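You operate a simulated robot arm through the tools that you are given. There is no shell and no other tool.

You are at the controls of a simulated two-armed robot. One attempt, no reset.

Task
Switch the laptop off, pull out its two plugs and close the lid.
Fine: off before the plugs come out.

The check looks at the end state, three seconds after you hand in, the way a careful person would. Anything else that was tipped, shoved, dropped, spilled or broken makes it a failure. A push-on lid holds only when it is set on centred and level and pressed home; a screw cap is set on level and turned clockwise until tight.

Robot
Two 7-joint arms with fingered hands on one trunk that stands fixed in place. Base frame: the origin is at the foot of the trunk, x ahead of it, y to its left, z up; the work surface is at about z = 0.74. Lengths are in m, angles in degrees, forces in N, time in s.
The left shoulder is at [0.06, 0.177, 0.975], the right one opposite. Each reaches about 1 m from its shoulder. Payload 4 kg a hand.
Tool frame (each hand has its own): the origin (TCP) lies between the finger pads and is the grasp point; the fingertips stand 0.037 m ahead of it; z points along the fingers, y is the line along which they close. The gripper opens to 0.124 m; its body begins 0.043 m behind the TCP. The gripper is a hand of 3 fingers: y runs from the thumb to the fingers, the wrist lies at [-0.015, -0.108, -0.202] in the tool frame.
Orientation is that of the tool frame in the base frame, as a unit quaternion [w, x, y, z]. With the fingers straight down and the wrist toward the robot, the tool's x, y and z point along [0, 1, 0], [1, 0, 0] and [0, 0, -1] of the base frame.

Tools
- The arms move only by the tool apply_moves. It takes "left_commands", "right_commands" or both (then of equal length, played together; a hand with none holds still); each is a list of rows, each a list of 6 numbers: the shift along the tool's x, y, z in m, then the turn, a rotation vector about the tool's x, y, z in degrees. In form: [[dx, dy, dz, ax, ay, az], ...]. A call has 1 to 20 rows; each row is the pose to reach, as a shift and turn from the pose commanded when the call began, along the tool's axes at that moment. Each row takes 0.2 s and may step no farther than 0.05 m and 8.6 degrees from the row before; otherwise, the whole call is refused. A pose out of reach is approached as far as the arm can. The call stops where the force on the tool passes 40 N (or 10 N more than at its start, if that is more) or the arm is blocked; 0.2 s more then pass. In this call time passes only in rows, and 0.2 s behind the last. The reply holds the time, the measured pose of the TCP, the force on the tool along the base axes, the opening and the grip force, in the units named above and with some noise, with the torque about the TCP (base axes, N m) and any sound that the robot's microphone picked up.
- Cameras (640 x 400 px; columns grow to the right, rows downward): "scene" is now at [0.0483, -0.0303, 1.6281]; the picture's right is [-0.36, -0.93, 0.00], its down [-0.61, 0.23, -0.76] and it looks along [0.71, -0.27, -0.65] (base axes); focal length 339 px, centre (320, 200). "left" rides on the left gripper at [-0.064, -0.076, -0.137] in its tool frame; the picture's right is [-0.84, -0.26, 0.48], its down [0.48, -0.76, 0.43] and it looks along [0.26, 0.60, 0.76] (tool axes); focal length 256 px, centre (320, 200). "right" rides on the right gripper at [0.064, -0.076, -0.137] in its tool frame; the picture's right is [-0.84, 0.26, -0.48], its down [-0.48, -0.76, 0.43] and it looks along [-0.25, 0.60, 0.76] (tool axes); focal length 256 px, centre (320, 200). There is no depth. A picture from a camera that has moved, and an enlarged one, comes with that camera's place and axes in the base frame and with its lens.
- snapshot(camera): a new picture of that camera. The clock stands still meanwhile.
- lift_body(by): slides the trunk up (or, below 0, down) by that many m; the arms and the scene camera ride with it, the base frame stays. It gives what a move gives, with no picture.
- curl_fingers(index, middle, thumb_bend, thumb_turn, hand): sets how far each is bent, from 0 (flat) to 1 (curled in); at 0.3 the hand is open as for a grip, at 0.7 the pads meet at the TCP. One left out holds its place. A second passes; each finger stops where it meets its share of the squeeze, and holds until it gets a number again. It is the only way to open and close the hand. It gives what a move gives, with no picture; readings hold the bend of each and the force on the fingers (four entries, about 0 where the hand has none), thumb and palm. thumb_turn goes from beside the hand (0) to across from the fingers (1), as for a grip.
- head_to(pan, tilt): turns the head with the scene camera to pan (to the left, within 86 degrees either way) and tilt (down, from -29 to 69), counted from straight ahead of the robot. It gives what a move gives.
- enlarge(camera, box): a new picture of the part [left, top, right, bottom] of that camera's present view, enlarged. The clock stands still meanwhile.
- hand_in(): hands the job in; it is judged then, once.

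Places have to be worked out from the pictures, the camera data and where the tool is seen. Open the grippers and draw the arms clear of the work before you hand the job in, unless the task says otherwise.

The tools are called after "Request:" as name(argument=value, ...) on one line, values as JSON. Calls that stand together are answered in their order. apply_moves: Moves the arms, as the interface text tells. Its arguments: {"type":"object","properties":{"left_commands":{"type":"array"},"right_commands":{"type":"array"}},"required":[]} The other tools are called the same way: lift_body (by) moves the trunk up or down; curl_fingers (index, middle, thumb_bend, thumb_turn, hand) moves the fingers one by one; head_to (pan, tilt) turns the head that bears the scene camera; snapshot (camera) takes a picture; enlarge (camera, box) takes an enlarged picture of a part of a camera's view; hand_in () hands the job in.

At the start:

```text
t: 0.0
left_eef_pos: [0.7018, -0.0076, 1.1761]
left_orientation: [0.0, 0.707, 0.707, 0.0]
left_ft_force: [0.3, 0.3, 1.2]
left_ft_torque: [-0.02, 0.04, 0.02]
left_opening: 0.1233
left_gripper_force: 0.1
left_shape: jaw
left_bend: [0.3, 0.3, 0.3, 0.98]
left_finger forces: [0.0, 0.0, 0.0, 0.1, 0.0, 0.0]
right_eef_pos: [0.4698, -0.5155, 1.2263]
right_orientation: [0.001, 0.707, 0.708, 0.0]
right_ft_force: [0.1, 0.3, 0.3]
right_ft_torque: [-0.01, 0.03, 0.02]
right_opening: 0.1238
right_gripper_force: 0.1
right_shape: jaw
right_bend: [0.3, 0.3, 0.3, 0.98]
right_finger forces: [0.0, 0.0, 0.0, 0.0, 0.0, 0.0]
trunk travel left (down, up): [-0.5, 0.09]
head pan, tilt (commanded): [-20.8, 40.8]
```

scene: 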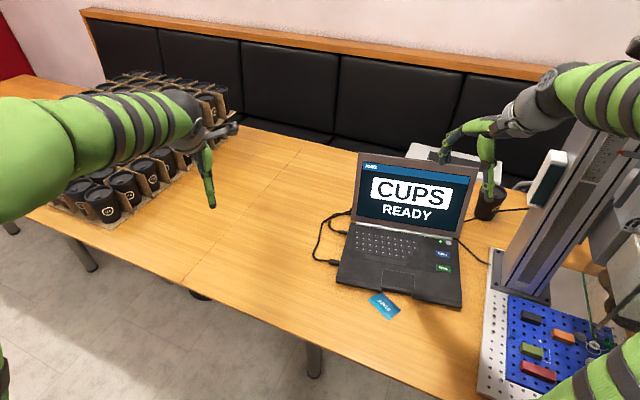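
right: 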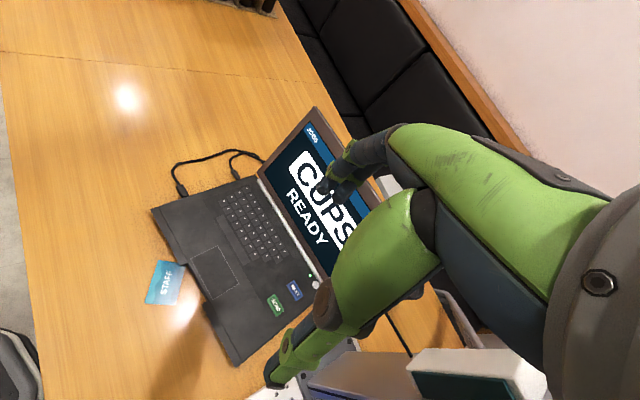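
left: 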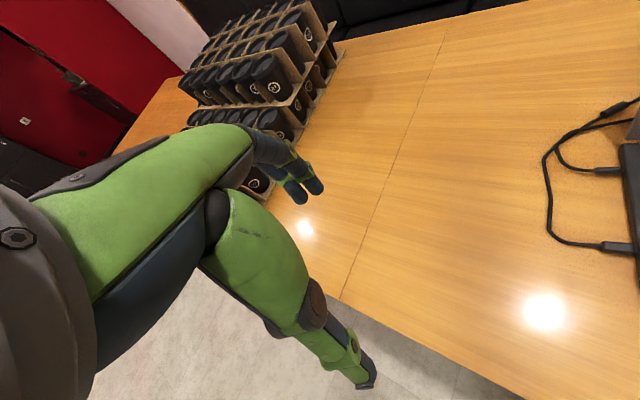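

The laptop stands open ahead and to the right, with two plugs on its left side. I'll enlarge the laptop region to find the power button and plugs.

Request:
enlarge(camera="scene", box=[300, 140, 500, 320])

Request:
enlarge(camera="right", box=[140, 100, 380, 370])

Request:
enlarge(camera="left", box=[500, 80, 640, 280])

```text
2.22 times, centred on (400, 230) of scene
camera zoom: at [0.0483, -0.0303, 1.6281], right [-0.36, -0.93, 0.0], down [-0.61, 0.23, -0.76], along [0.71, -0.27, -0.65], focal length 753 px, centre (142, 133)
```

zoom: 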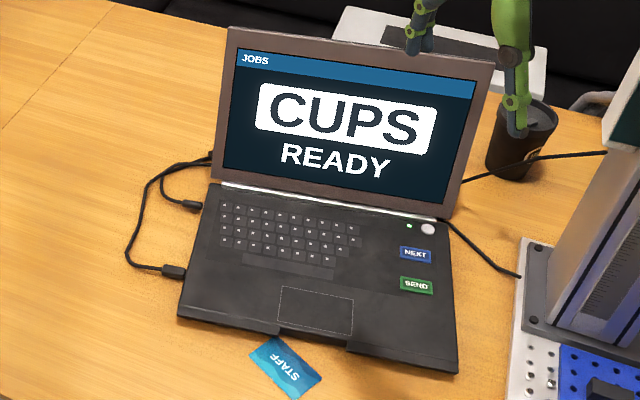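

```text
1.48 times, centred on (260, 235) of right
camera zoom: at [0.3931, -0.4519, 1.3626], right [0.26, -0.84, 0.48], down [-0.76, -0.48, -0.44], along [0.6, -0.25, -0.76], focal length 379 px, centre (409, 148)
```

zoom: 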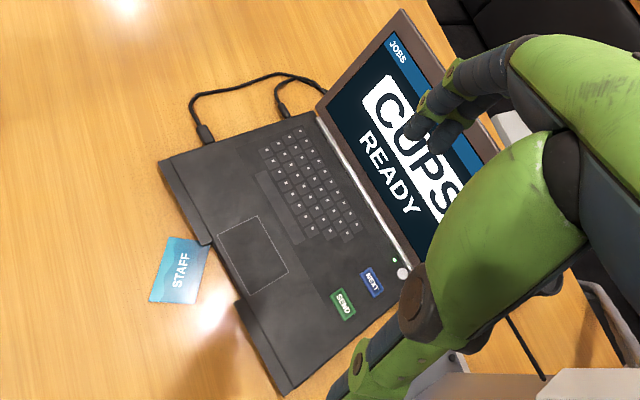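

```text
2.00 times, centred on (570, 180) of left
camera zoom: at [0.6257, -0.071, 1.3131], right [-0.26, -0.84, -0.48], down [-0.76, 0.48, -0.43], along [0.6, 0.26, -0.76], focal length 512 px, centre (-180, 240)
```

zoom: 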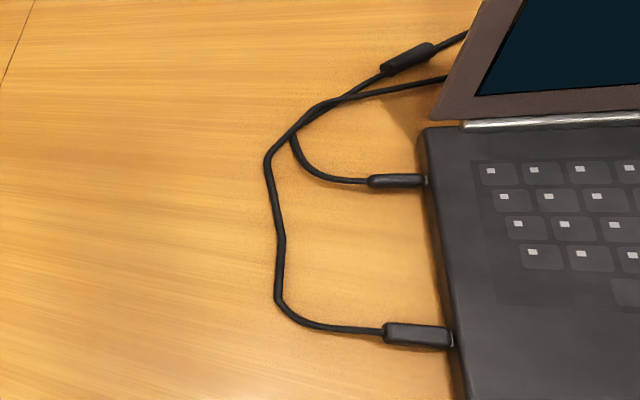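

I place the power button near (0.62, -0.71, 0.765), the front plug near (0.69, -0.32) and the back plug near (0.80, -0.40), with the laptop yawed about -33°. I'll look closer at the button, the plugs and what stands behind the laptop.

Request:
enlarge(camera="scene", box=[410, 140, 540, 225])

Request:
enlarge(camera="scene", box=[300, 190, 400, 290])

Request:
enlarge(camera="scene", box=[420, 220, 500, 270])

Request:
enlarge(camera="left", box=[560, 80, 640, 150])

```text
4.71 times, centred on (475, 182) of scene
camera zoom: at [0.0483, -0.0303, 1.6281], right [-0.36, -0.93, 0.0], down [-0.61, 0.23, -0.76], along [0.71, -0.27, -0.65], focal length 1594 px, centre (-409, 282)
```

zoom: 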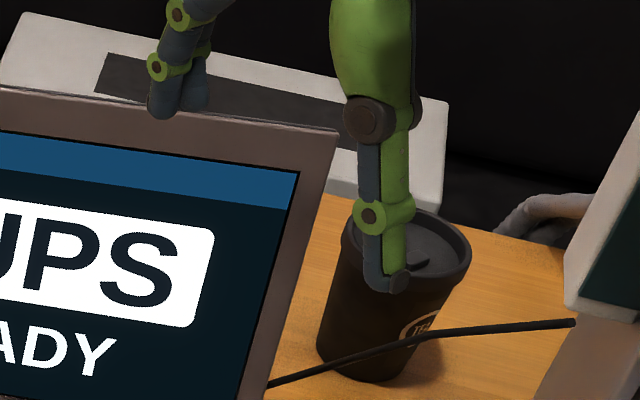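

```text
4.00 times, centred on (350, 240) of scene
camera zoom: at [0.0483, -0.0303, 1.6281], right [-0.36, -0.93, 0.0], down [-0.61, 0.23, -0.76], along [0.71, -0.27, -0.65], focal length 1355 px, centre (200, 40)
```

zoom: 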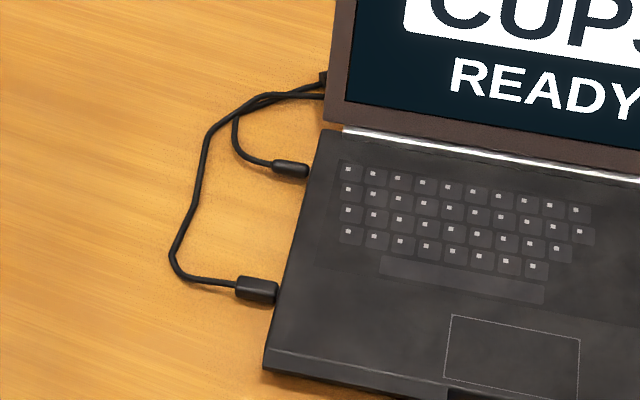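

```text
8.00 times, centred on (460, 245) of scene
camera zoom: at [0.0483, -0.0303, 1.6281], right [-0.36, -0.93, 0.0], down [-0.61, 0.23, -0.76], along [0.71, -0.27, -0.65], focal length 2710 px, centre (-800, -160)
```

zoom: 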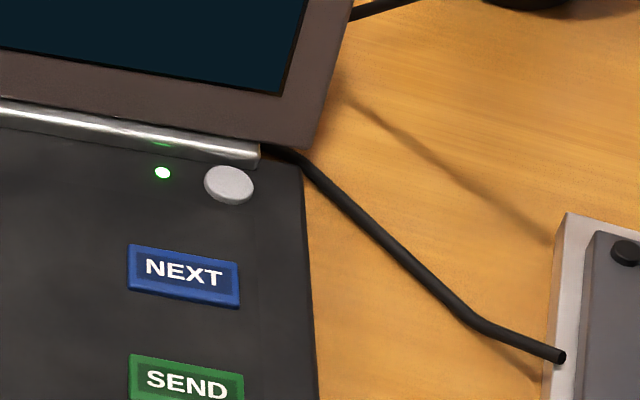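

```text
5.71 times, centred on (600, 115) of left
camera zoom: at [0.6257, -0.071, 1.3131], right [-0.26, -0.84, -0.48], down [-0.76, 0.48, -0.43], along [0.6, 0.26, -0.76], focal length 1463 px, centre (-1280, 686)
```

zoom: 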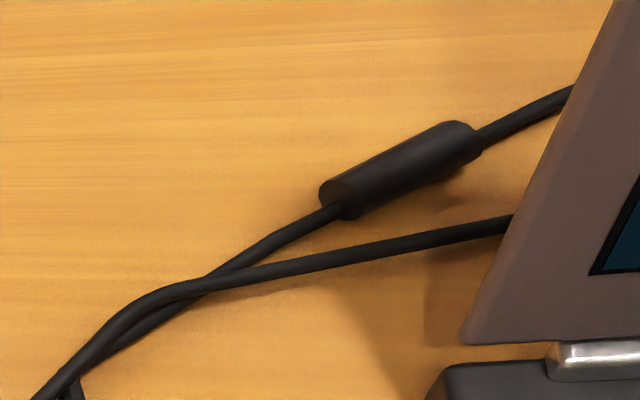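

The power button is a ~2 cm disc beside the green LED, right by the hinge; the NEXT and SEND keys must be avoided. I'll try a pointing shape on the right hand (index out, others curled) and look at where the fingertip lies.

Request:
curl_fingers(hand="right", index=0.45, middle=1.0, thumb_bend=0.7, thumb_turn=0.3)

Request:
snapshot(camera="right")

Request:
enlarge(camera="scene", box=[400, 40, 640, 220])

```text
t: 1.0
left_eef_pos: [0.7022, -0.0089, 1.1761]
left_orientation: [-0.001, 0.707, 0.707, -0.001]
left_ft_force: [-1.0, -0.3, 0.0]
left_ft_torque: [0.0, -0.02, -0.04]
left_opening: 0.1235
left_gripper_force: 0.0
left_shape: jaw
left_bend: [0.3, 0.3, 0.3, 0.98]
left_finger forces: [0.1, 0.0, 0.0, 0.0, 0.2, 0.0]
right_eef_pos: [0.4696, -0.5157, 1.2266]
right_orientation: [0.0, 0.707, 0.707, 0.0]
right_ft_force: [-0.6, -0.7, -0.7]
right_ft_torque: [0.0, 0.01, -0.01]
right_opening: 0.0897
right_gripper_force: 0.1
right_shape: fingers
right_bend: [0.45, 1.0, 0.7, 0.31]
right_finger forces: [0.0, 0.1, 0.0, 0.0, 0.0, 0.0]
trunk travel left (down, up): [-0.5, 0.09]
head pan, tilt (commanded): [-20.8, 40.8]
```

```text
taken
camera right: at [0.3931, -0.4519, 1.3626], right [0.26, -0.84, 0.48], down [-0.76, -0.48, -0.44], along [0.6, -0.25, -0.76], focal length 256 px, centre (320, 200)
```

right: 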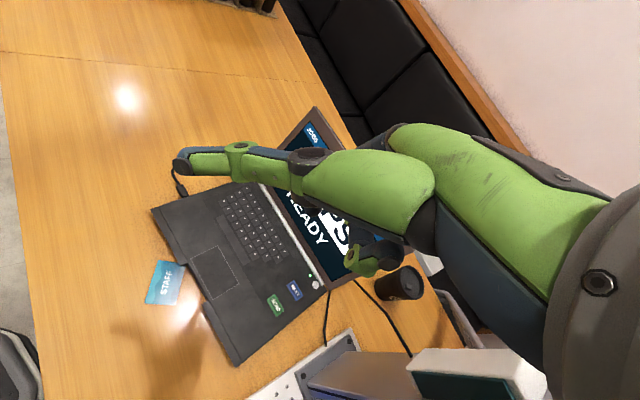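

```text
2.22 times, centred on (520, 130) of scene
camera zoom: at [0.0483, -0.0303, 1.6281], right [-0.36, -0.93, 0.0], down [-0.61, 0.23, -0.76], along [0.71, -0.27, -0.65], focal length 753 px, centre (-124, 356)
```

zoom: 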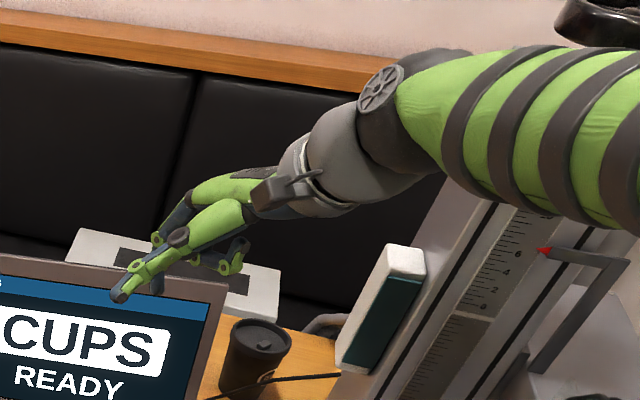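

The thumb at a low turn sticks out sideways, which would reach over the keys. I'll turn it back across and curl it fully, to see if the index stands alone.

Request:
curl_fingers(hand="right", index=0.45, middle=1.0, thumb_bend=0.0, thumb_turn=0.0)

Request:
snapshot(camera="right")

Request:
enlarge(camera="scene", box=[400, 40, 640, 220])

Request:
curl_fingers(hand="right", index=0.45, middle=1.0, thumb_bend=1.0, thumb_turn=1.0)

Request:
snapshot(camera="right")

Request:
enlarge(camera="scene", box=[400, 40, 640, 220])

```text
t: 2.0
left_eef_pos: [0.7024, -0.0082, 1.1753]
left_orientation: [0.001, 0.707, 0.708, 0.0]
left_ft_force: [0.3, 0.5, 1.1]
left_ft_torque: [-0.03, -0.01, -0.01]
left_opening: 0.1235
left_gripper_force: 0.1
left_shape: jaw
left_bend: [0.3, 0.3, 0.3, 0.98]
left_finger forces: [0.1, 0.0, 0.1, 0.1, 0.0, 0.0]
right_eef_pos: [0.4684, -0.5152, 1.2263]
right_orientation: [0.0, 0.706, 0.708, 0.001]
right_ft_force: [-0.2, -0.7, 0.1]
right_ft_torque: [0.03, 0.0, 0.02]
right_opening: 0.156
right_gripper_force: 0.1
right_shape: fingers
right_bend: [0.45, 1.0, 0.0, 0.0]
right_finger forces: [0.1, 0.0, 0.0, 0.0, 0.1, 0.1]
trunk travel left (down, up): [-0.5, 0.09]
head pan, tilt (commanded): [-20.8, 40.8]
```

```text
taken
camera right: at [0.3931, -0.4519, 1.3626], right [0.26, -0.84, 0.48], down [-0.76, -0.48, -0.44], along [0.6, -0.25, -0.76], focal length 256 px, centre (320, 200)
```

right: 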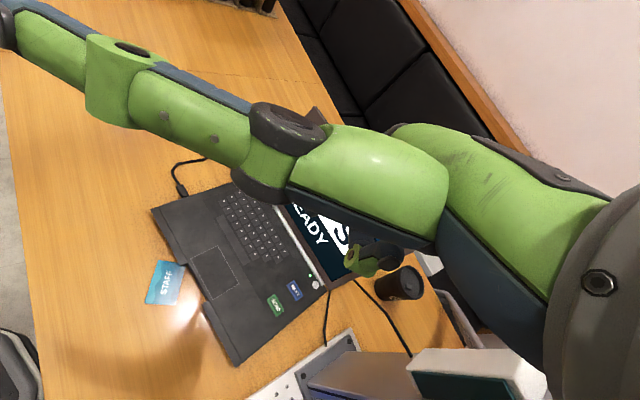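

```text
2.22 times, centred on (520, 130) of scene
camera zoom: at [0.0483, -0.0303, 1.6281], right [-0.36, -0.93, 0.0], down [-0.61, 0.23, -0.76], along [0.71, -0.27, -0.65], focal length 753 px, centre (-124, 356)
```

zoom: 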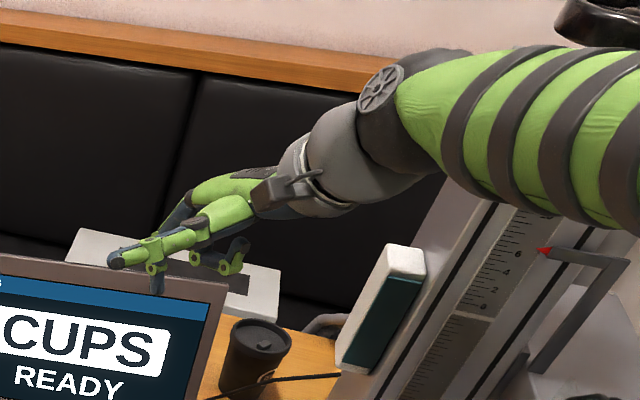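

```text
t: 3.0
left_eef_pos: [0.7009, -0.0075, 1.1757]
left_orientation: [0.0, 0.708, 0.707, 0.0]
left_ft_force: [1.3, 1.4, 0.0]
left_ft_torque: [0.01, 0.0, 0.0]
left_opening: 0.1238
left_gripper_force: 0.0
left_shape: jaw
left_bend: [0.3, 0.3, 0.3, 0.98]
left_finger forces: [0.0, 0.1, 0.1, 0.1, 0.0, 0.0]
right_eef_pos: [0.4703, -0.5142, 1.2253]
right_orientation: [0.0, 0.707, 0.708, 0.001]
right_ft_force: [0.2, -0.2, 0.2]
right_ft_torque: [0.01, 0.03, 0.03]
right_opening: 0.0051
right_gripper_force: 0.0
right_shape: fingers
right_bend: [0.4, 1.0, 0.95, 1.0]
right_finger forces: [0.0, 0.0, 0.1, 0.1, 0.0, 0.0]
trunk travel left (down, up): [-0.5, 0.09]
head pan, tilt (commanded): [-20.8, 40.8]
```

```text
taken
camera right: at [0.3931, -0.4518, 1.3626], right [0.26, -0.84, 0.48], down [-0.76, -0.48, -0.44], along [0.6, -0.25, -0.76], focal length 256 px, centre (320, 200)
```

right: 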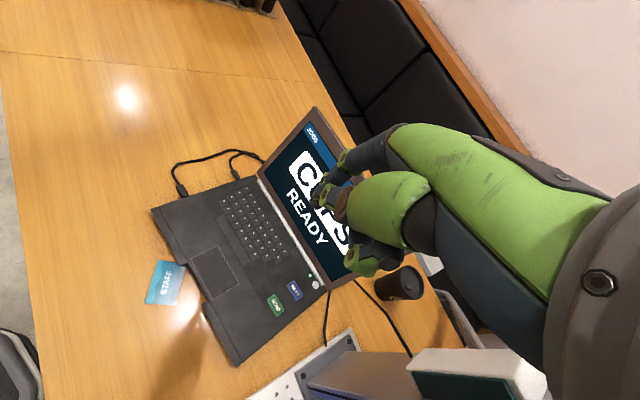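

```text
2.22 times, centred on (520, 130) of scene
camera zoom: at [0.0483, -0.0303, 1.6281], right [-0.36, -0.93, 0.0], down [-0.61, 0.23, -0.76], along [0.71, -0.27, -0.65], focal length 753 px, centre (-124, 356)
```

zoom: 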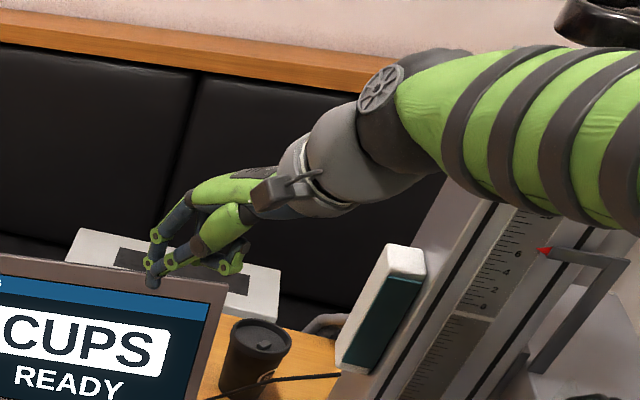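

The index now stands out with thumb and middle folded behind. I'll enlarge to fix where the index tip is.

Request:
enlarge(camera="right", box=[270, 110, 430, 290])

Request:
enlarge(camera="scene", box=[440, 110, 520, 180])

```text
2.22 times, centred on (350, 200) of right
camera zoom: at [0.3931, -0.4518, 1.3626], right [0.26, -0.84, 0.48], down [-0.76, -0.48, -0.44], along [0.6, -0.25, -0.76], focal length 569 px, centre (253, 200)
```

zoom: 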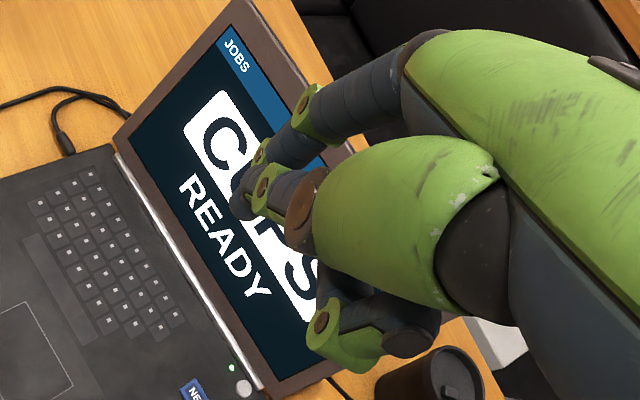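

```text
5.71 times, centred on (480, 145) of scene
camera zoom: at [0.0483, -0.0303, 1.6281], right [-0.36, -0.93, 0.0], down [-0.61, 0.23, -0.76], along [0.71, -0.27, -0.65], focal length 1935 px, centre (-594, 514)
```

zoom: 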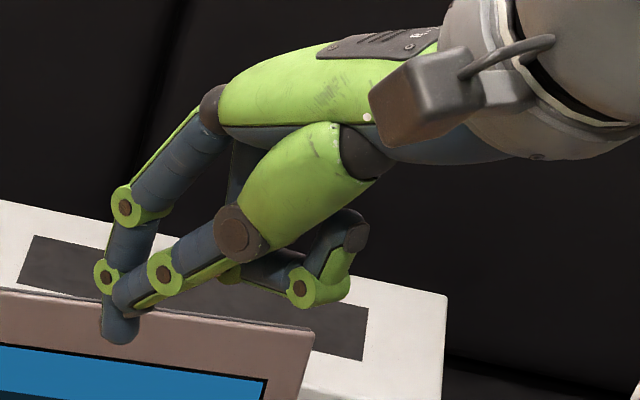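

The index tip lies at about (0.011, 0.049, 0.032) in the tool frame. I'll yaw the right hand +34.5° about tool z to line up with the laptop and come to about (0.55, -0.68, 1.10), well above the keyboard and in front of the lid.

Request:
apply_moves(right_commands=[[-0.033, 0.016, 0.025, 0, 0, 6.9], [-0.066, 0.032, 0.05, 0, 0, 13.8], [-0.099, 0.048, 0.075, 0, 0, 20.7], [-0.132, 0.064, 0.1, 0, 0, 27.6], [-0.165, 0.08, 0.125, 0, 0, 34.5]])

Request:
snapshot(camera="scene")

Request:
snapshot(camera="right")

```text
t: 4.2
left_eef_pos: [0.7023, -0.0108, 1.1742]
left_orientation: [0.0, 0.707, 0.707, 0.0]
left_ft_force: [0.2, 0.4, -0.4]
left_ft_torque: [0.0, -0.01, -0.02]
left_opening: 0.1235
left_gripper_force: 0.1
left_shape: jaw
left_bend: [0.3, 0.3, 0.3, 0.98]
left_finger forces: [0.1, 0.0, 0.1, 0.1, 0.0, 0.0]
right_eef_pos: [0.5536, -0.6815, 1.1012]
right_orientation: [0.0, 0.885, 0.466, 0.001]
right_ft_force: [0.8, 0.2, -0.5]
right_ft_torque: [0.02, 0.03, 0.01]
right_opening: 0.0053
right_gripper_force: 0.0
right_shape: fingers
right_bend: [0.4, 1.0, 0.95, 1.0]
right_finger forces: [0.0, 0.0, 0.1, 0.0, 0.0, 0.0]
trunk travel left (down, up): [-0.5, 0.09]
head pan, tilt (commanded): [-20.8, 40.8]
```

```text
taken
camera scene: at [0.0495, -0.0311, 1.628], right [-0.36, -0.93, 0.0], down [-0.61, 0.23, -0.76], along [0.71, -0.27, -0.65], focal length 339 px, centre (320, 200)
```

scene: 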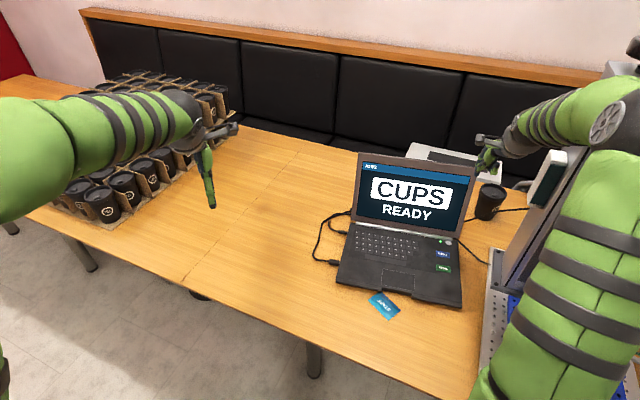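

```text
taken
camera right: at [0.5257, -0.5862, 1.2368], right [-0.26, -0.84, 0.48], down [-0.9, 0.03, -0.44], along [0.35, -0.55, -0.76], focal length 256 px, centre (320, 200)
```

right: 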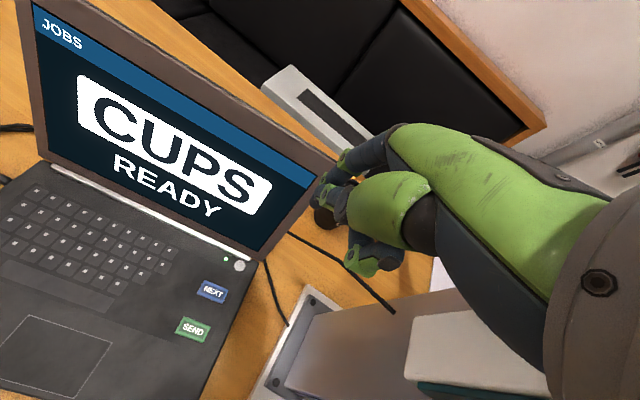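

The button again solves to (0.618, -0.714). I'll tilt the hand 13° so the fingers lean away from the lid and lower to about 7 cm above the button, then look.

Request:
apply_moves(right_commands=[[0, 0.003, 0.04, -2.2, 0, 0], [0, 0.006, 0.08, -4.4, 0, 0], [0, 0.009, 0.12, -6.6, 0, 0], [0, 0.012, 0.16, -8.8, 0, 0], [0, 0.015, 0.2, -11, 0, 0], [0, 0.017, 0.241, -13, 0, 0]])

Request:
enlarge(camera="scene", box=[380, 140, 540, 280])

Request:
snapshot(camera="right")

```text
t: 5.6
left_eef_pos: [0.7021, -0.0083, 1.1757]
left_orientation: [-0.001, 0.708, 0.706, 0.0]
left_ft_force: [-0.3, -0.4, 0.5]
left_ft_torque: [0.05, 0.01, 0.01]
left_opening: 0.1234
left_gripper_force: 0.1
left_shape: jaw
left_bend: [0.3, 0.3, 0.3, 0.98]
left_finger forces: [0.1, 0.0, 0.1, 0.0, 0.0, 0.1]
right_eef_pos: [0.5654, -0.6906, 0.859]
right_orientation: [0.101, 0.879, 0.463, 0.054]
right_ft_force: [-0.6, -0.3, 1.2]
right_ft_torque: [0.02, -0.02, 0.02]
right_opening: 0.0052
right_gripper_force: 0.1
right_shape: fingers
right_bend: [0.4, 1.0, 0.95, 1.0]
right_finger forces: [0.0, 0.0, 0.1, 0.0, 0.0, 0.0]
trunk travel left (down, up): [-0.5, 0.09]
head pan, tilt (commanded): [-20.8, 40.8]
```

```text
2.86 times, centred on (460, 210) of scene
camera zoom: at [0.0489, -0.031, 1.6281], right [-0.36, -0.93, 0.0], down [-0.61, 0.23, -0.76], along [0.71, -0.27, -0.65], focal length 968 px, centre (-80, 171)
```

zoom: 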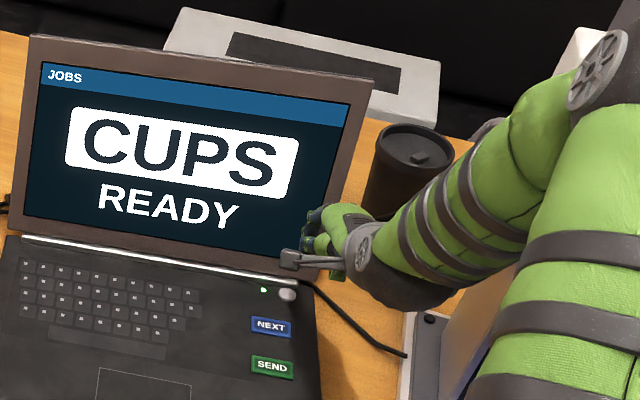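

```text
taken
camera right: at [0.5142, -0.5791, 0.9748], right [-0.36, -0.77, 0.53], down [-0.8, -0.03, -0.6], along [0.48, -0.64, -0.61], focal length 256 px, centre (320, 200)
```

right: 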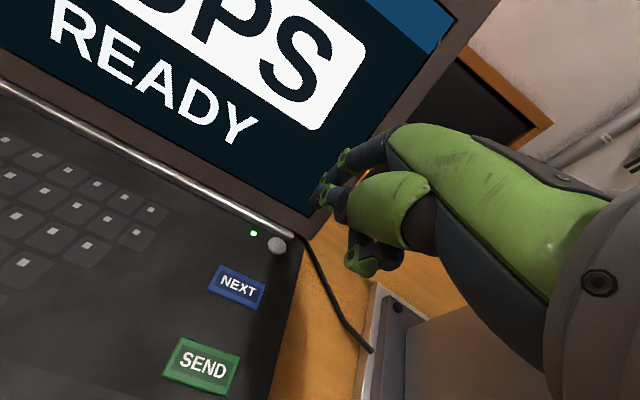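

The index tip should be at about (0.617, -0.713, 0.839), 7 cm over the button. I'll lower 4.5 cm straight down and check the alignment in the hand camera.

Request:
apply_moves(right_commands=[[0, -0.0034, 0.0146, 0, 0, 0], [0, -0.0067, 0.0292, 0, 0, 0], [0, -0.0101, 0.0438, 0, 0, 0]])

Request:
enlarge(camera="right", box=[240, 130, 400, 290])

Request:
enlarge(camera="scene", box=[420, 180, 500, 260])

```text
t: 6.4
left_eef_pos: [0.7008, -0.0076, 1.1751]
left_orientation: [0.0, 0.707, 0.707, 0.0]
left_ft_force: [0.0, 0.3, 0.3]
left_ft_torque: [-0.01, -0.01, 0.02]
left_opening: 0.1236
left_gripper_force: 0.1
left_shape: jaw
left_bend: [0.3, 0.3, 0.3, 0.98]
left_finger forces: [0.1, 0.1, 0.1, 0.0, 0.0, 0.0]
right_eef_pos: [0.5651, -0.6903, 0.8148]
right_orientation: [0.101, 0.879, 0.463, 0.054]
right_ft_force: [-0.5, -0.1, 0.1]
right_ft_torque: [-0.01, -0.01, 0.0]
right_opening: 0.0048
right_gripper_force: 0.0
right_shape: fingers
right_bend: [0.4, 1.0, 0.95, 1.0]
right_finger forces: [0.0, 0.0, 0.0, 0.0, 0.0, 0.0]
trunk travel left (down, up): [-0.5, 0.09]
head pan, tilt (commanded): [-20.8, 40.8]
```

```text
2.50 times, centred on (320, 210) of right
camera zoom: at [0.5138, -0.5792, 0.9305], right [-0.36, -0.77, 0.53], down [-0.8, -0.03, -0.6], along [0.48, -0.64, -0.61], focal length 640 px, centre (320, 175)
```

zoom: 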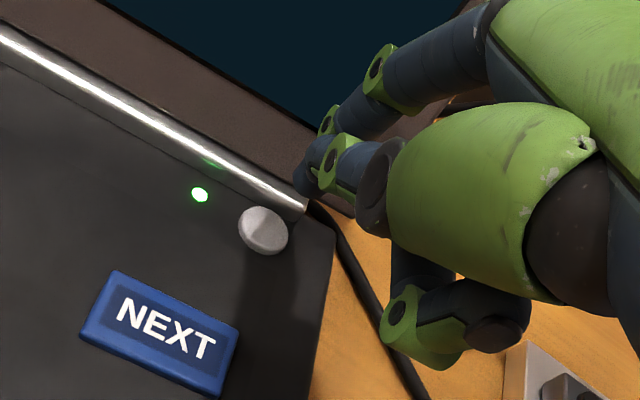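

```text
5.00 times, centred on (460, 220) of scene
camera zoom: at [0.0486, -0.0306, 1.6281], right [-0.36, -0.93, 0.0], down [-0.61, 0.23, -0.76], along [0.71, -0.27, -0.65], focal length 1693 px, centre (-380, 100)
```

zoom: 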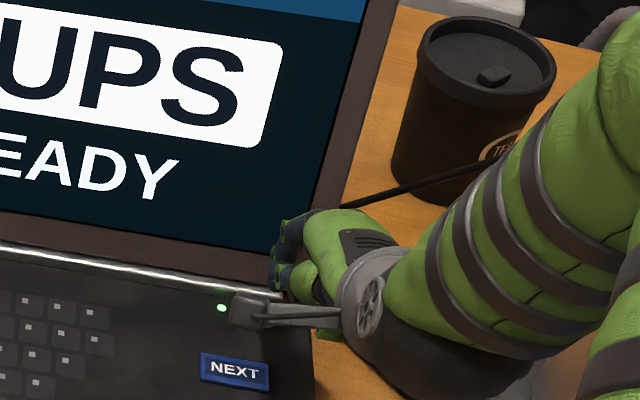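

The tip stands directly above the button (button at ~(0.616, -0.712), tip ~2.7 cm above). I'll lower 2.2 cm and check the force.

Request:
apply_moves(right_commands=[[0, -0.0025, 0.0107, 0, 0, 0], [0, -0.0041, 0.0175, 0, 0, 0], [0, -0.005, 0.0214, 0, 0, 0]])

Request:
enlarge(camera="right", box=[260, 150, 360, 250])

```text
t: 7.2
left_eef_pos: [0.7014, -0.0082, 1.1759]
left_orientation: [0.0, 0.708, 0.707, 0.0]
left_ft_force: [0.0, 0.3, 0.6]
left_ft_torque: [-0.01, 0.01, -0.01]
left_opening: 0.1237
left_gripper_force: 0.1
left_shape: jaw
left_bend: [0.3, 0.3, 0.3, 0.98]
left_finger forces: [0.0, 0.0, 0.1, 0.0, 0.0, 0.0]
right_eef_pos: [0.5643, -0.6902, 0.7926]
right_orientation: [0.1, 0.879, 0.464, 0.054]
right_ft_force: [0.7, -0.4, -0.1]
right_ft_torque: [-0.01, 0.0, -0.01]
right_opening: 0.0052
right_gripper_force: 0.0
right_shape: fingers
right_bend: [0.4, 1.0, 0.95, 1.0]
right_finger forces: [0.0, 0.0, 0.0, 0.1, 0.0, 0.0]
trunk travel left (down, up): [-0.5, 0.09]
head pan, tilt (commanded): [-20.8, 40.8]
```

```text
4.00 times, centred on (310, 200) of right
camera zoom: at [0.5136, -0.5787, 0.9095], right [-0.36, -0.77, 0.53], down [-0.8, -0.04, -0.6], along [0.48, -0.64, -0.61], focal length 1024 px, centre (360, 200)
```

zoom: 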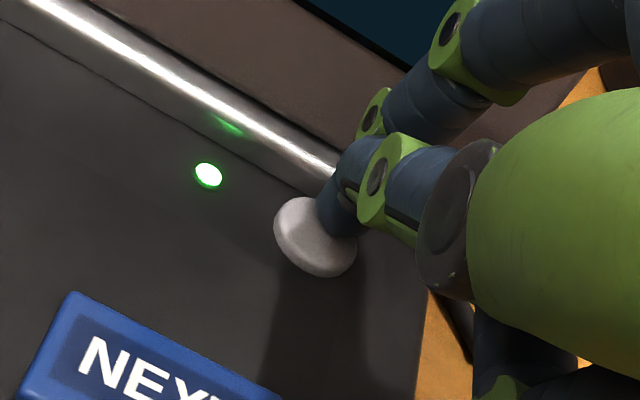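

Tip is just above the button's near centre. I'll go down in small steps and watch for force or a click.

Request:
apply_moves(right_commands=[[0, -0.0007, 0.0029, 0, 0, 0]])

Request:
apply_moves(right_commands=[[0, -0.0005, 0.0019, 0, 0, 0]])

Request:
enlarge(camera="right", box=[260, 150, 360, 250])

```text
t: 7.6
left_eef_pos: [0.7014, -0.0081, 1.1756]
left_orientation: [0.0, 0.707, 0.707, 0.0]
left_ft_force: [0.4, 0.7, 0.2]
left_ft_torque: [0.02, -0.01, -0.02]
left_opening: 0.1236
left_gripper_force: 0.0
left_shape: jaw
left_bend: [0.3, 0.3, 0.3, 0.98]
left_finger forces: [0.0, 0.0, 0.1, 0.0, 0.1, 0.0]
right_eef_pos: [0.5651, -0.6902, 0.7898]
right_orientation: [0.101, 0.879, 0.464, 0.054]
right_ft_force: [-0.3, 1.0, 1.1]
right_ft_torque: [-0.06, -0.06, 0.02]
right_opening: 0.0051
right_gripper_force: 0.0
right_shape: fingers
right_bend: [0.4, 1.0, 0.95, 1.0]
right_finger forces: [0.0, 0.1, 0.1, 0.0, 0.0, 0.0]
trunk travel left (down, up): [-0.5, 0.09]
head pan, tilt (commanded): [-20.8, 40.8]
heard: click
```

```text
t: 8.0
left_eef_pos: [0.7013, -0.009, 1.1758]
left_orientation: [-0.001, 0.707, 0.707, 0.001]
left_ft_force: [0.7, -0.2, 0.3]
left_ft_torque: [-0.01, 0.01, -0.02]
left_opening: 0.1236
left_gripper_force: 0.0
left_shape: jaw
left_bend: [0.3, 0.3, 0.3, 0.98]
left_finger forces: [0.0, 0.0, 0.1, 0.1, 0.0, 0.0]
right_eef_pos: [0.5632, -0.6899, 0.7878]
right_orientation: [0.1, 0.878, 0.464, 0.055]
right_ft_force: [-0.4, 0.2, 4.4]
right_ft_torque: [-0.09, -0.18, -0.04]
right_opening: 0.0053
right_gripper_force: 0.0
right_shape: fingers
right_bend: [0.39, 1.0, 0.95, 1.0]
right_finger forces: [0.0, 0.1, 0.0, 0.1, 0.0, 0.0]
trunk travel left (down, up): [-0.5, 0.09]
head pan, tilt (commanded): [-20.8, 40.8]
```

```text
4.00 times, centred on (310, 200) of right
camera zoom: at [0.5134, -0.5781, 0.9043], right [-0.36, -0.77, 0.53], down [-0.8, -0.04, -0.6], along [0.48, -0.64, -0.61], focal length 1024 px, centre (360, 200)
```

zoom: 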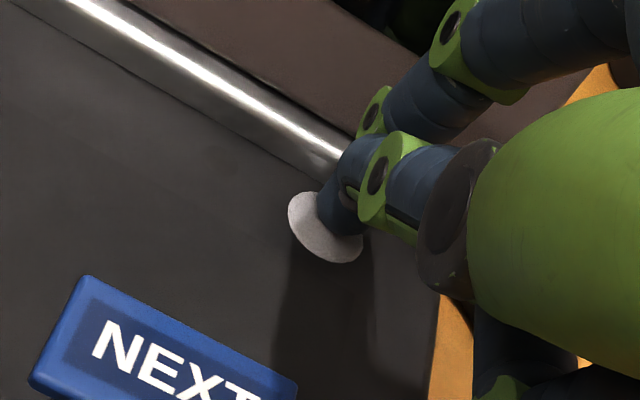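

A click was heard and the LED has gone dark. I'll lift straight up and check the screen.

Request:
apply_moves(right_commands=[[0, 0.0045, -0.0195, 0, 0, 0], [0, 0.0112, -0.0487, 0, 0, 0], [0, 0.0202, -0.0877, 0, 0, 0], [0, 0.0292, -0.1266, 0, 0, 0], [0, 0.0405, -0.1753, 0, 0, 0]])

Request:
snapshot(camera="scene")

Request:
enlarge(camera="scene", box=[380, 140, 540, 280])

```text
t: 9.2
left_eef_pos: [0.702, -0.0063, 1.1756]
left_orientation: [-0.001, 0.707, 0.707, 0.0]
left_ft_force: [-0.1, -0.4, 0.5]
left_ft_torque: [0.02, -0.03, -0.02]
left_opening: 0.1238
left_gripper_force: 0.0
left_shape: jaw
left_bend: [0.3, 0.3, 0.3, 0.98]
left_finger forces: [0.1, 0.1, 0.0, 0.0, 0.0, 0.1]
right_eef_pos: [0.5619, -0.6871, 0.9685]
right_orientation: [0.1, 0.879, 0.464, 0.054]
right_ft_force: [-0.8, 0.9, 0.0]
right_ft_torque: [0.01, 0.0, 0.0]
right_opening: 0.0055
right_gripper_force: 0.1
right_shape: fingers
right_bend: [0.39, 1.0, 0.95, 1.0]
right_finger forces: [0.1, 0.0, 0.1, 0.0, 0.0, 0.0]
trunk travel left (down, up): [-0.5, 0.09]
head pan, tilt (commanded): [-20.8, 40.8]
```

```text
taken
camera scene: at [0.0476, -0.0295, 1.628], right [-0.36, -0.93, 0.0], down [-0.61, 0.23, -0.76], along [0.71, -0.27, -0.65], focal length 339 px, centre (320, 200)
```

scene: 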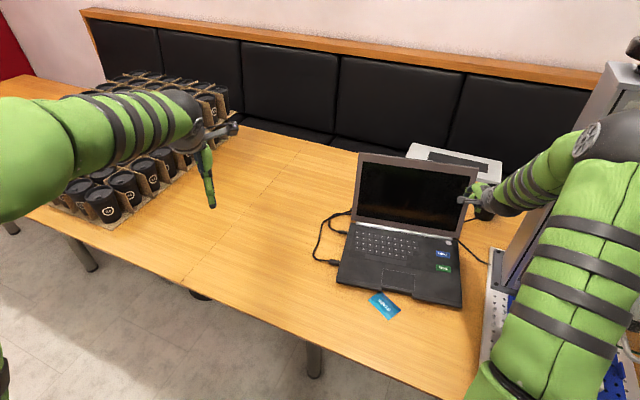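

```text
2.86 times, centred on (460, 210) of scene
camera zoom: at [0.0476, -0.0295, 1.628], right [-0.36, -0.93, 0.0], down [-0.61, 0.23, -0.76], along [0.71, -0.27, -0.65], focal length 968 px, centre (-80, 171)
```

zoom: 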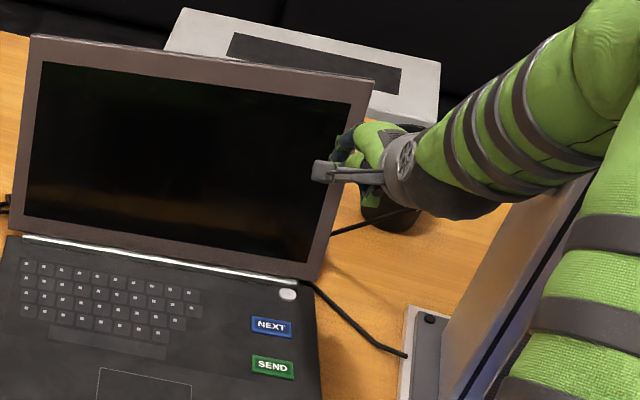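

The screen and LED are both off. Next I bring the right hand over the front plug at about (0.69, -0.32, 1.0), vertical again, and yaw the left hand 90° where it is so its camera looks at the plugs.

Request:
apply_moves(left_commands=[[0, 0, 0, 0, 0, 8.2], [0, 0, 0, 0, 0, 16.4], [0, 0, 0, 0, 0, 24.6], [0, 0, 0, 0, 0, 32.8], [0, 0, 0, 0, 0, 41], [0, 0, 0, 0, 0, 49.2], [0, 0, 0, 0, 0, 57.4], [0, 0, 0, 0, 0, 65.6], [0, 0, 0, 0, 0, 73.8], [0, 0, 0, 0, 0, 82], [0, 0, 0, 0, 0, 90]], right_commands=[[0.034, -0.0083, -0.0047, 1.2, 0, 0], [0.068, -0.0167, -0.0094, 2.4, 0, 0], [0.102, -0.025, -0.0142, 3.5, 0, 0], [0.136, -0.0333, -0.0189, 4.7, 0, 0], [0.17, -0.0417, -0.0236, 5.9, 0, 0], [0.203, -0.05, -0.0284, 7.1, 0, 0], [0.237, -0.0583, -0.0331, 8.3, 0, 0], [0.271, -0.0667, -0.0378, 9.5, 0, 0], [0.305, -0.075, -0.0425, 10.6, 0, 0], [0.339, -0.0833, -0.0473, 11.8, 0, 0], [0.373, -0.0917, -0.052, 13, 0, 0]])

Request:
snapshot(camera="scene")

Request:
snapshot(camera="right")

Request:
snapshot(camera="left")

```text
t: 11.6
left_eef_pos: [0.7028, -0.0076, 1.1745]
left_orientation: [0.0, 1.0, -0.001, -0.001]
left_ft_force: [-0.3, 1.1, -0.1]
left_ft_torque: [-0.04, -0.01, -0.01]
left_opening: 0.1238
left_gripper_force: 0.0
left_shape: jaw
left_bend: [0.3, 0.3, 0.3, 0.98]
left_finger forces: [0.0, 0.0, 0.0, 0.0, 0.0, 0.0]
right_eef_pos: [0.6913, -0.3233, 0.997]
right_orientation: [0.0, 0.885, 0.466, 0.0]
right_ft_force: [1.0, -1.2, 0.0]
right_ft_torque: [0.02, -0.02, 0.0]
right_opening: 0.0056
right_gripper_force: 0.0
right_shape: fingers
right_bend: [0.39, 1.0, 0.95, 1.0]
right_finger forces: [0.0, 0.1, 0.1, 0.1, 0.0, 0.1]
trunk travel left (down, up): [-0.5, 0.09]
head pan, tilt (commanded): [-20.8, 40.8]
```

```text
taken
camera scene: at [0.049, -0.0297, 1.628], right [-0.36, -0.93, 0.0], down [-0.61, 0.23, -0.76], along [0.71, -0.27, -0.65], focal length 339 px, centre (320, 200)
```

scene: 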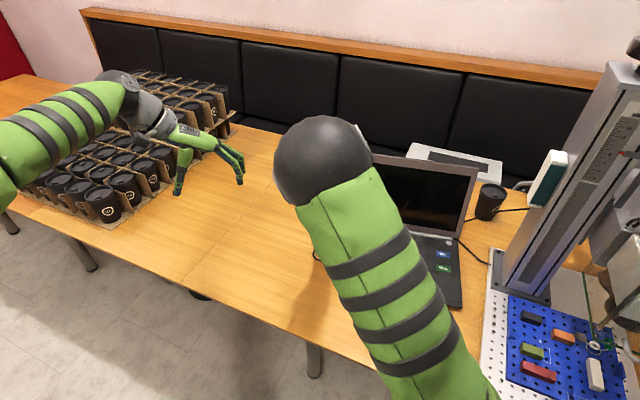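

```text
taken
camera right: at [0.6647, -0.2277, 1.1342], right [-0.26, -0.84, 0.48], down [-0.9, 0.03, -0.44], along [0.35, -0.55, -0.76], focal length 256 px, centre (320, 200)
```

right: 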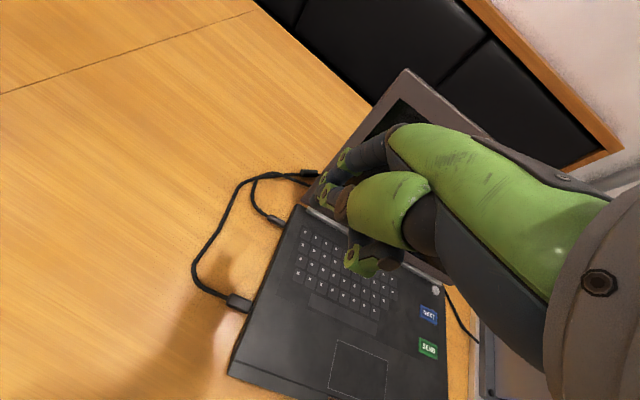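

```text
taken
camera left: at [0.6388, 0.0693, 1.3126], right [-0.84, 0.26, -0.48], down [0.48, 0.76, -0.44], along [0.25, -0.6, -0.76], focal length 256 px, centre (320, 200)
```

left: 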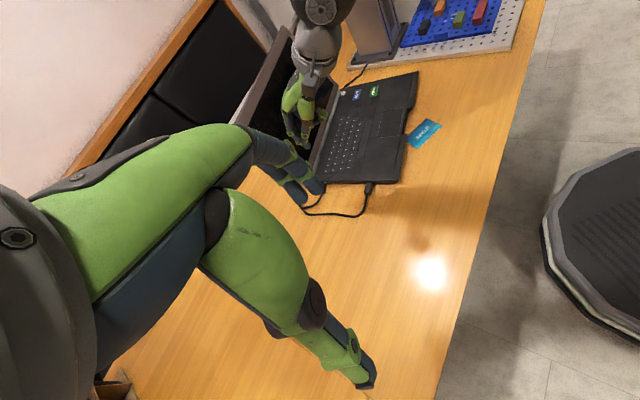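

The front plug solves to about (0.691, -0.322), right beneath the right hand. I'll shape the right hand as a narrow grip and fold the left fingers away so its camera can see both plugs.

Request:
curl_fingers(hand="right", index=0.55, middle=0.55, thumb_bend=0.55, thumb_turn=1.0)

Request:
curl_fingers(hand="left", index=1.0, middle=1.0, thumb_bend=0.9, thumb_turn=1.0)

Request:
snapshot(camera="right")

Request:
snapshot(camera="left")

```text
t: 12.6
left_eef_pos: [0.7025, -0.0081, 1.175]
left_orientation: [0.0, 1.0, -0.001, -0.001]
left_ft_force: [-0.4, 0.1, 0.4]
left_ft_torque: [0.01, 0.0, -0.02]
left_opening: 0.1233
left_gripper_force: 0.0
left_shape: jaw
left_bend: [0.3, 0.3, 0.3, 0.98]
left_finger forces: [0.1, 0.0, 0.0, 0.0, 0.1, 0.0]
right_eef_pos: [0.6915, -0.3237, 0.9978]
right_orientation: [-0.002, 0.885, 0.466, 0.0]
right_ft_force: [0.0, 0.3, 0.3]
right_ft_torque: [-0.01, 0.02, 0.0]
right_opening: 0.0468
right_gripper_force: 0.0
right_shape: fingers
right_bend: [0.55, 0.55, 0.55, 1.0]
right_finger forces: [0.0, 0.0, 0.0, 0.1, 0.0, 0.1]
trunk travel left (down, up): [-0.5, 0.09]
head pan, tilt (commanded): [-20.8, 40.8]
```

```text
t: 13.6
left_eef_pos: [0.7016, -0.0082, 1.1756]
left_orientation: [0.001, 1.0, 0.0, 0.0]
left_ft_force: [-0.5, -0.3, -0.4]
left_ft_torque: [-0.02, -0.03, -0.03]
left_opening: 0.0001
left_gripper_force: 0.0
left_shape: fingers
left_bend: [0.77, 1.0, 0.82, 1.0]
left_finger forces: [0.1, 0.0, 0.0, 0.0, 0.0, 0.0]
right_eef_pos: [0.6914, -0.3234, 0.9989]
right_orientation: [0.0, 0.884, 0.467, 0.0]
right_ft_force: [0.2, -0.1, 0.3]
right_ft_torque: [-0.01, 0.02, -0.04]
right_opening: 0.0468
right_gripper_force: 0.0
right_shape: fingers
right_bend: [0.55, 0.55, 0.55, 1.0]
right_finger forces: [0.1, 0.0, 0.1, 0.0, 0.0, 0.0]
trunk travel left (down, up): [-0.5, 0.09]
head pan, tilt (commanded): [-20.8, 40.8]
```

```text
taken
camera right: at [0.6642, -0.2285, 1.1343], right [-0.26, -0.84, 0.48], down [-0.9, 0.03, -0.44], along [0.35, -0.55, -0.76], focal length 256 px, centre (320, 200)
```

right: 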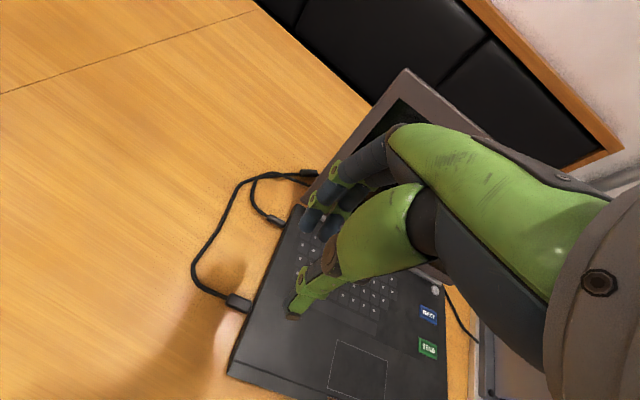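

```text
taken
camera left: at [0.638, 0.0685, 1.3132], right [-0.84, 0.26, -0.48], down [0.48, 0.76, -0.43], along [0.26, -0.6, -0.76], focal length 256 px, centre (320, 200)
```

left: 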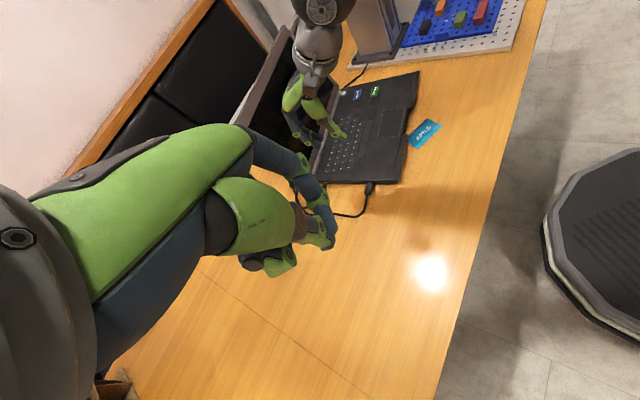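

Let me enlarge the left camera's view of the right hand to see how its fingertips converge.

Request:
enlarge(camera="left", box=[270, 60, 390, 210])

Request:
enlarge(camera="right", box=[220, 120, 440, 340])

```text
2.67 times, centred on (330, 135) of left
camera zoom: at [0.638, 0.0685, 1.3132], right [-0.84, 0.26, -0.48], down [0.48, 0.76, -0.43], along [0.26, -0.6, -0.76], focal length 683 px, centre (293, 373)
```

zoom: 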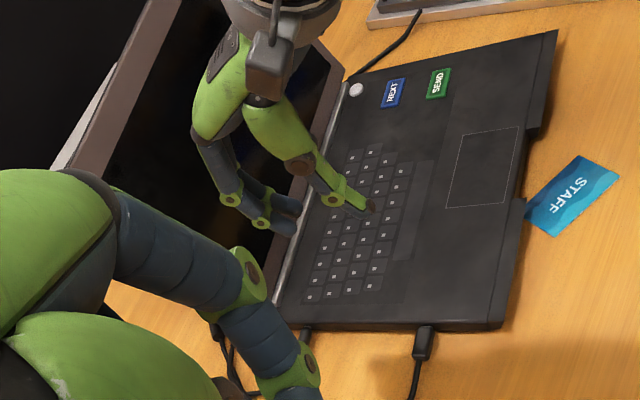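

```text
1.82 times, centred on (330, 230) of right
camera zoom: at [0.6642, -0.2285, 1.1343], right [-0.26, -0.84, 0.48], down [-0.9, 0.03, -0.44], along [0.35, -0.55, -0.76], focal length 465 px, centre (302, 146)
```

zoom: 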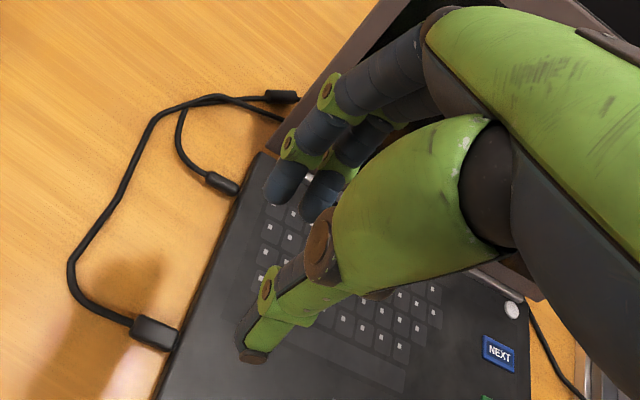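

The fingertips hang about 3.5 cm below the TCP, index and middle ±1.3 cm along the plug's axis. The plug protrudes ~3.8 cm from the laptop's left edge, so I aim the TCP 2.5 cm out from the edge and go down to z ≈ 0.85 first.

Request:
apply_moves(right_commands=[[0.001, -0.001, 0.04, 0, 0, 0], [0.002, -0.002, 0.08, 0, 0, 0], [0.003, -0.0024, 0.12, 0, 0, 0], [0.003, -0.0024, 0.148, 0, 0, 0]])

Request:
enlarge(camera="right", box=[200, 120, 440, 340])

Request:
enlarge(camera="left", box=[290, 100, 410, 220])

```text
t: 14.6
left_eef_pos: [0.7029, -0.0077, 1.1753]
left_orientation: [0.0, 1.0, 0.001, 0.0]
left_ft_force: [0.6, 0.6, -0.2]
left_ft_torque: [0.01, -0.01, 0.0]
left_opening: 0.0
left_gripper_force: 0.1
left_shape: fingers
left_bend: [0.77, 1.0, 0.82, 1.0]
left_finger forces: [0.1, 0.1, 0.1, 0.0, 0.0, 0.0]
right_eef_pos: [0.6923, -0.3191, 0.8511]
right_orientation: [-0.001, 0.885, 0.467, 0.001]
right_ft_force: [0.9, -0.1, -0.5]
right_ft_torque: [0.0, -0.03, 0.02]
right_opening: 0.0467
right_gripper_force: 0.0
right_shape: fingers
right_bend: [0.55, 0.55, 0.55, 1.0]
right_finger forces: [0.0, 0.0, 0.0, 0.0, 0.1, 0.0]
trunk travel left (down, up): [-0.5, 0.09]
head pan, tilt (commanded): [-20.8, 40.8]
```

```text
1.82 times, centred on (320, 230) of right
camera zoom: at [0.6644, -0.2238, 0.9867], right [-0.26, -0.84, 0.48], down [-0.9, 0.03, -0.44], along [0.35, -0.55, -0.76], focal length 465 px, centre (320, 146)
```

zoom: 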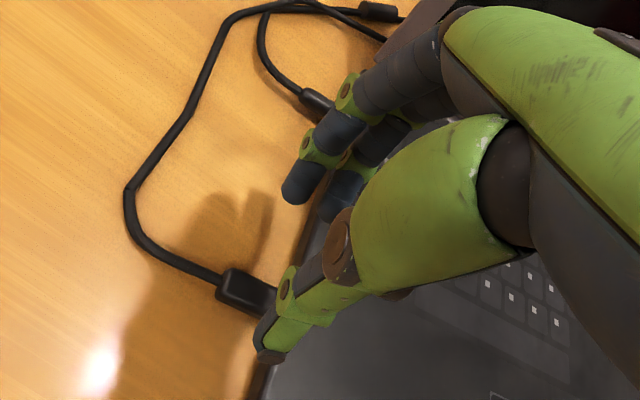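

```text
3.33 times, centred on (350, 160) of left
camera zoom: at [0.6383, 0.0684, 1.3131], right [-0.84, 0.26, -0.48], down [0.48, 0.76, -0.43], along [0.25, -0.6, -0.76], focal length 853 px, centre (220, 333)
```

zoom: 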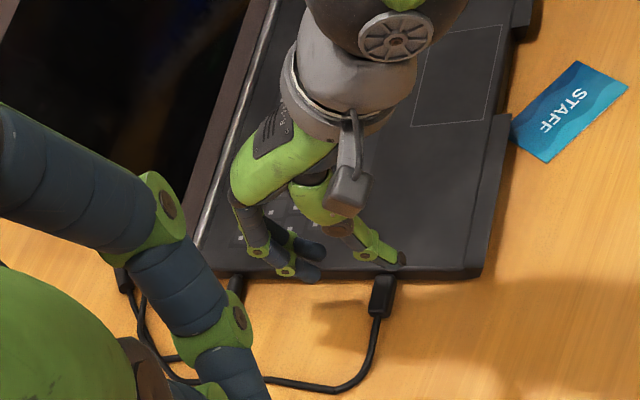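

The plug lies between thumb and fingers in projection, with about 4–6 mm clearance to the laptop's edge. I'll descend to TCP z ≈ 0.79 so the fingertips come down either side of the plug.

Request:
apply_moves(right_commands=[[0.002, 0, 0.02, 0, 0, 0], [0.002, 0, 0.04, 0, 0, 0], [0.002, 0, 0.052, 0, 0, 0], [0.002, 0, 0.06, 0, 0, 0]])

Request:
enlarge(camera="right", box=[220, 140, 400, 300])

Request:
enlarge(camera="left", box=[310, 140, 400, 220])

```text
t: 15.6
left_eef_pos: [0.7024, -0.0085, 1.1755]
left_orientation: [0.0, 1.0, 0.001, 0.0]
left_ft_force: [-0.3, -1.2, 0.1]
left_ft_torque: [0.01, 0.0, 0.0]
left_opening: 0.0
left_gripper_force: 0.1
left_shape: fingers
left_bend: [0.77, 1.0, 0.82, 1.0]
left_finger forces: [0.0, 0.0, 0.1, 0.0, 0.0, 0.1]
right_eef_pos: [0.6925, -0.3184, 0.7918]
right_orientation: [-0.001, 0.884, 0.467, 0.001]
right_ft_force: [0.6, -1.0, -1.0]
right_ft_torque: [-0.03, 0.0, -0.01]
right_opening: 0.0467
right_gripper_force: 0.0
right_shape: fingers
right_bend: [0.55, 0.55, 0.55, 1.0]
right_finger forces: [0.0, 0.1, 0.0, 0.0, 0.0, 0.1]
trunk travel left (down, up): [-0.5, 0.09]
head pan, tilt (commanded): [-20.8, 40.8]
```

```text
2.50 times, centred on (310, 220) of right
camera zoom: at [0.6658, -0.2233, 0.9282], right [-0.26, -0.84, 0.48], down [-0.9, 0.03, -0.44], along [0.35, -0.55, -0.76], focal length 640 px, centre (345, 150)
```

zoom: 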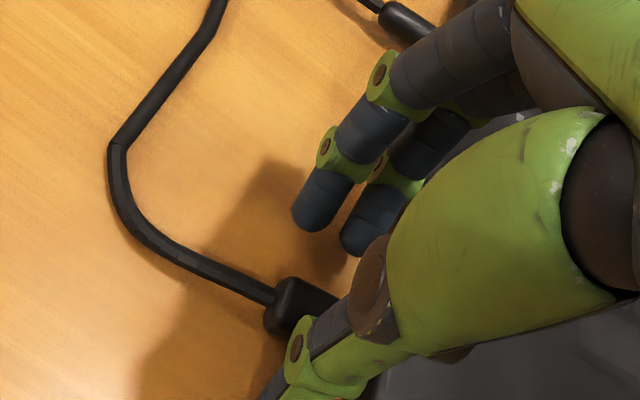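

```text
5.00 times, centred on (355, 180) of left
camera zoom: at [0.6381, 0.0685, 1.3132], right [-0.84, 0.26, -0.48], down [0.48, 0.76, -0.43], along [0.26, -0.6, -0.76], focal length 1280 px, centre (145, 300)
```

zoom: 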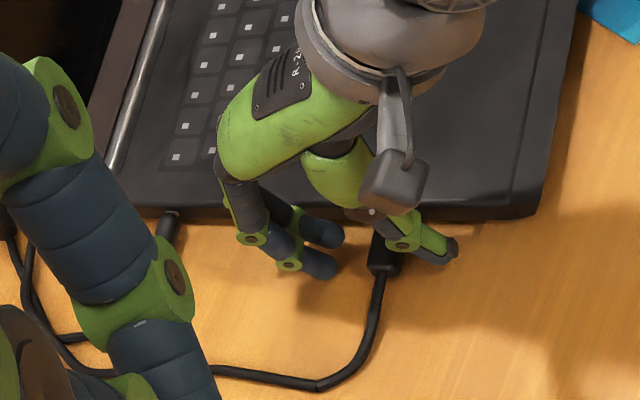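

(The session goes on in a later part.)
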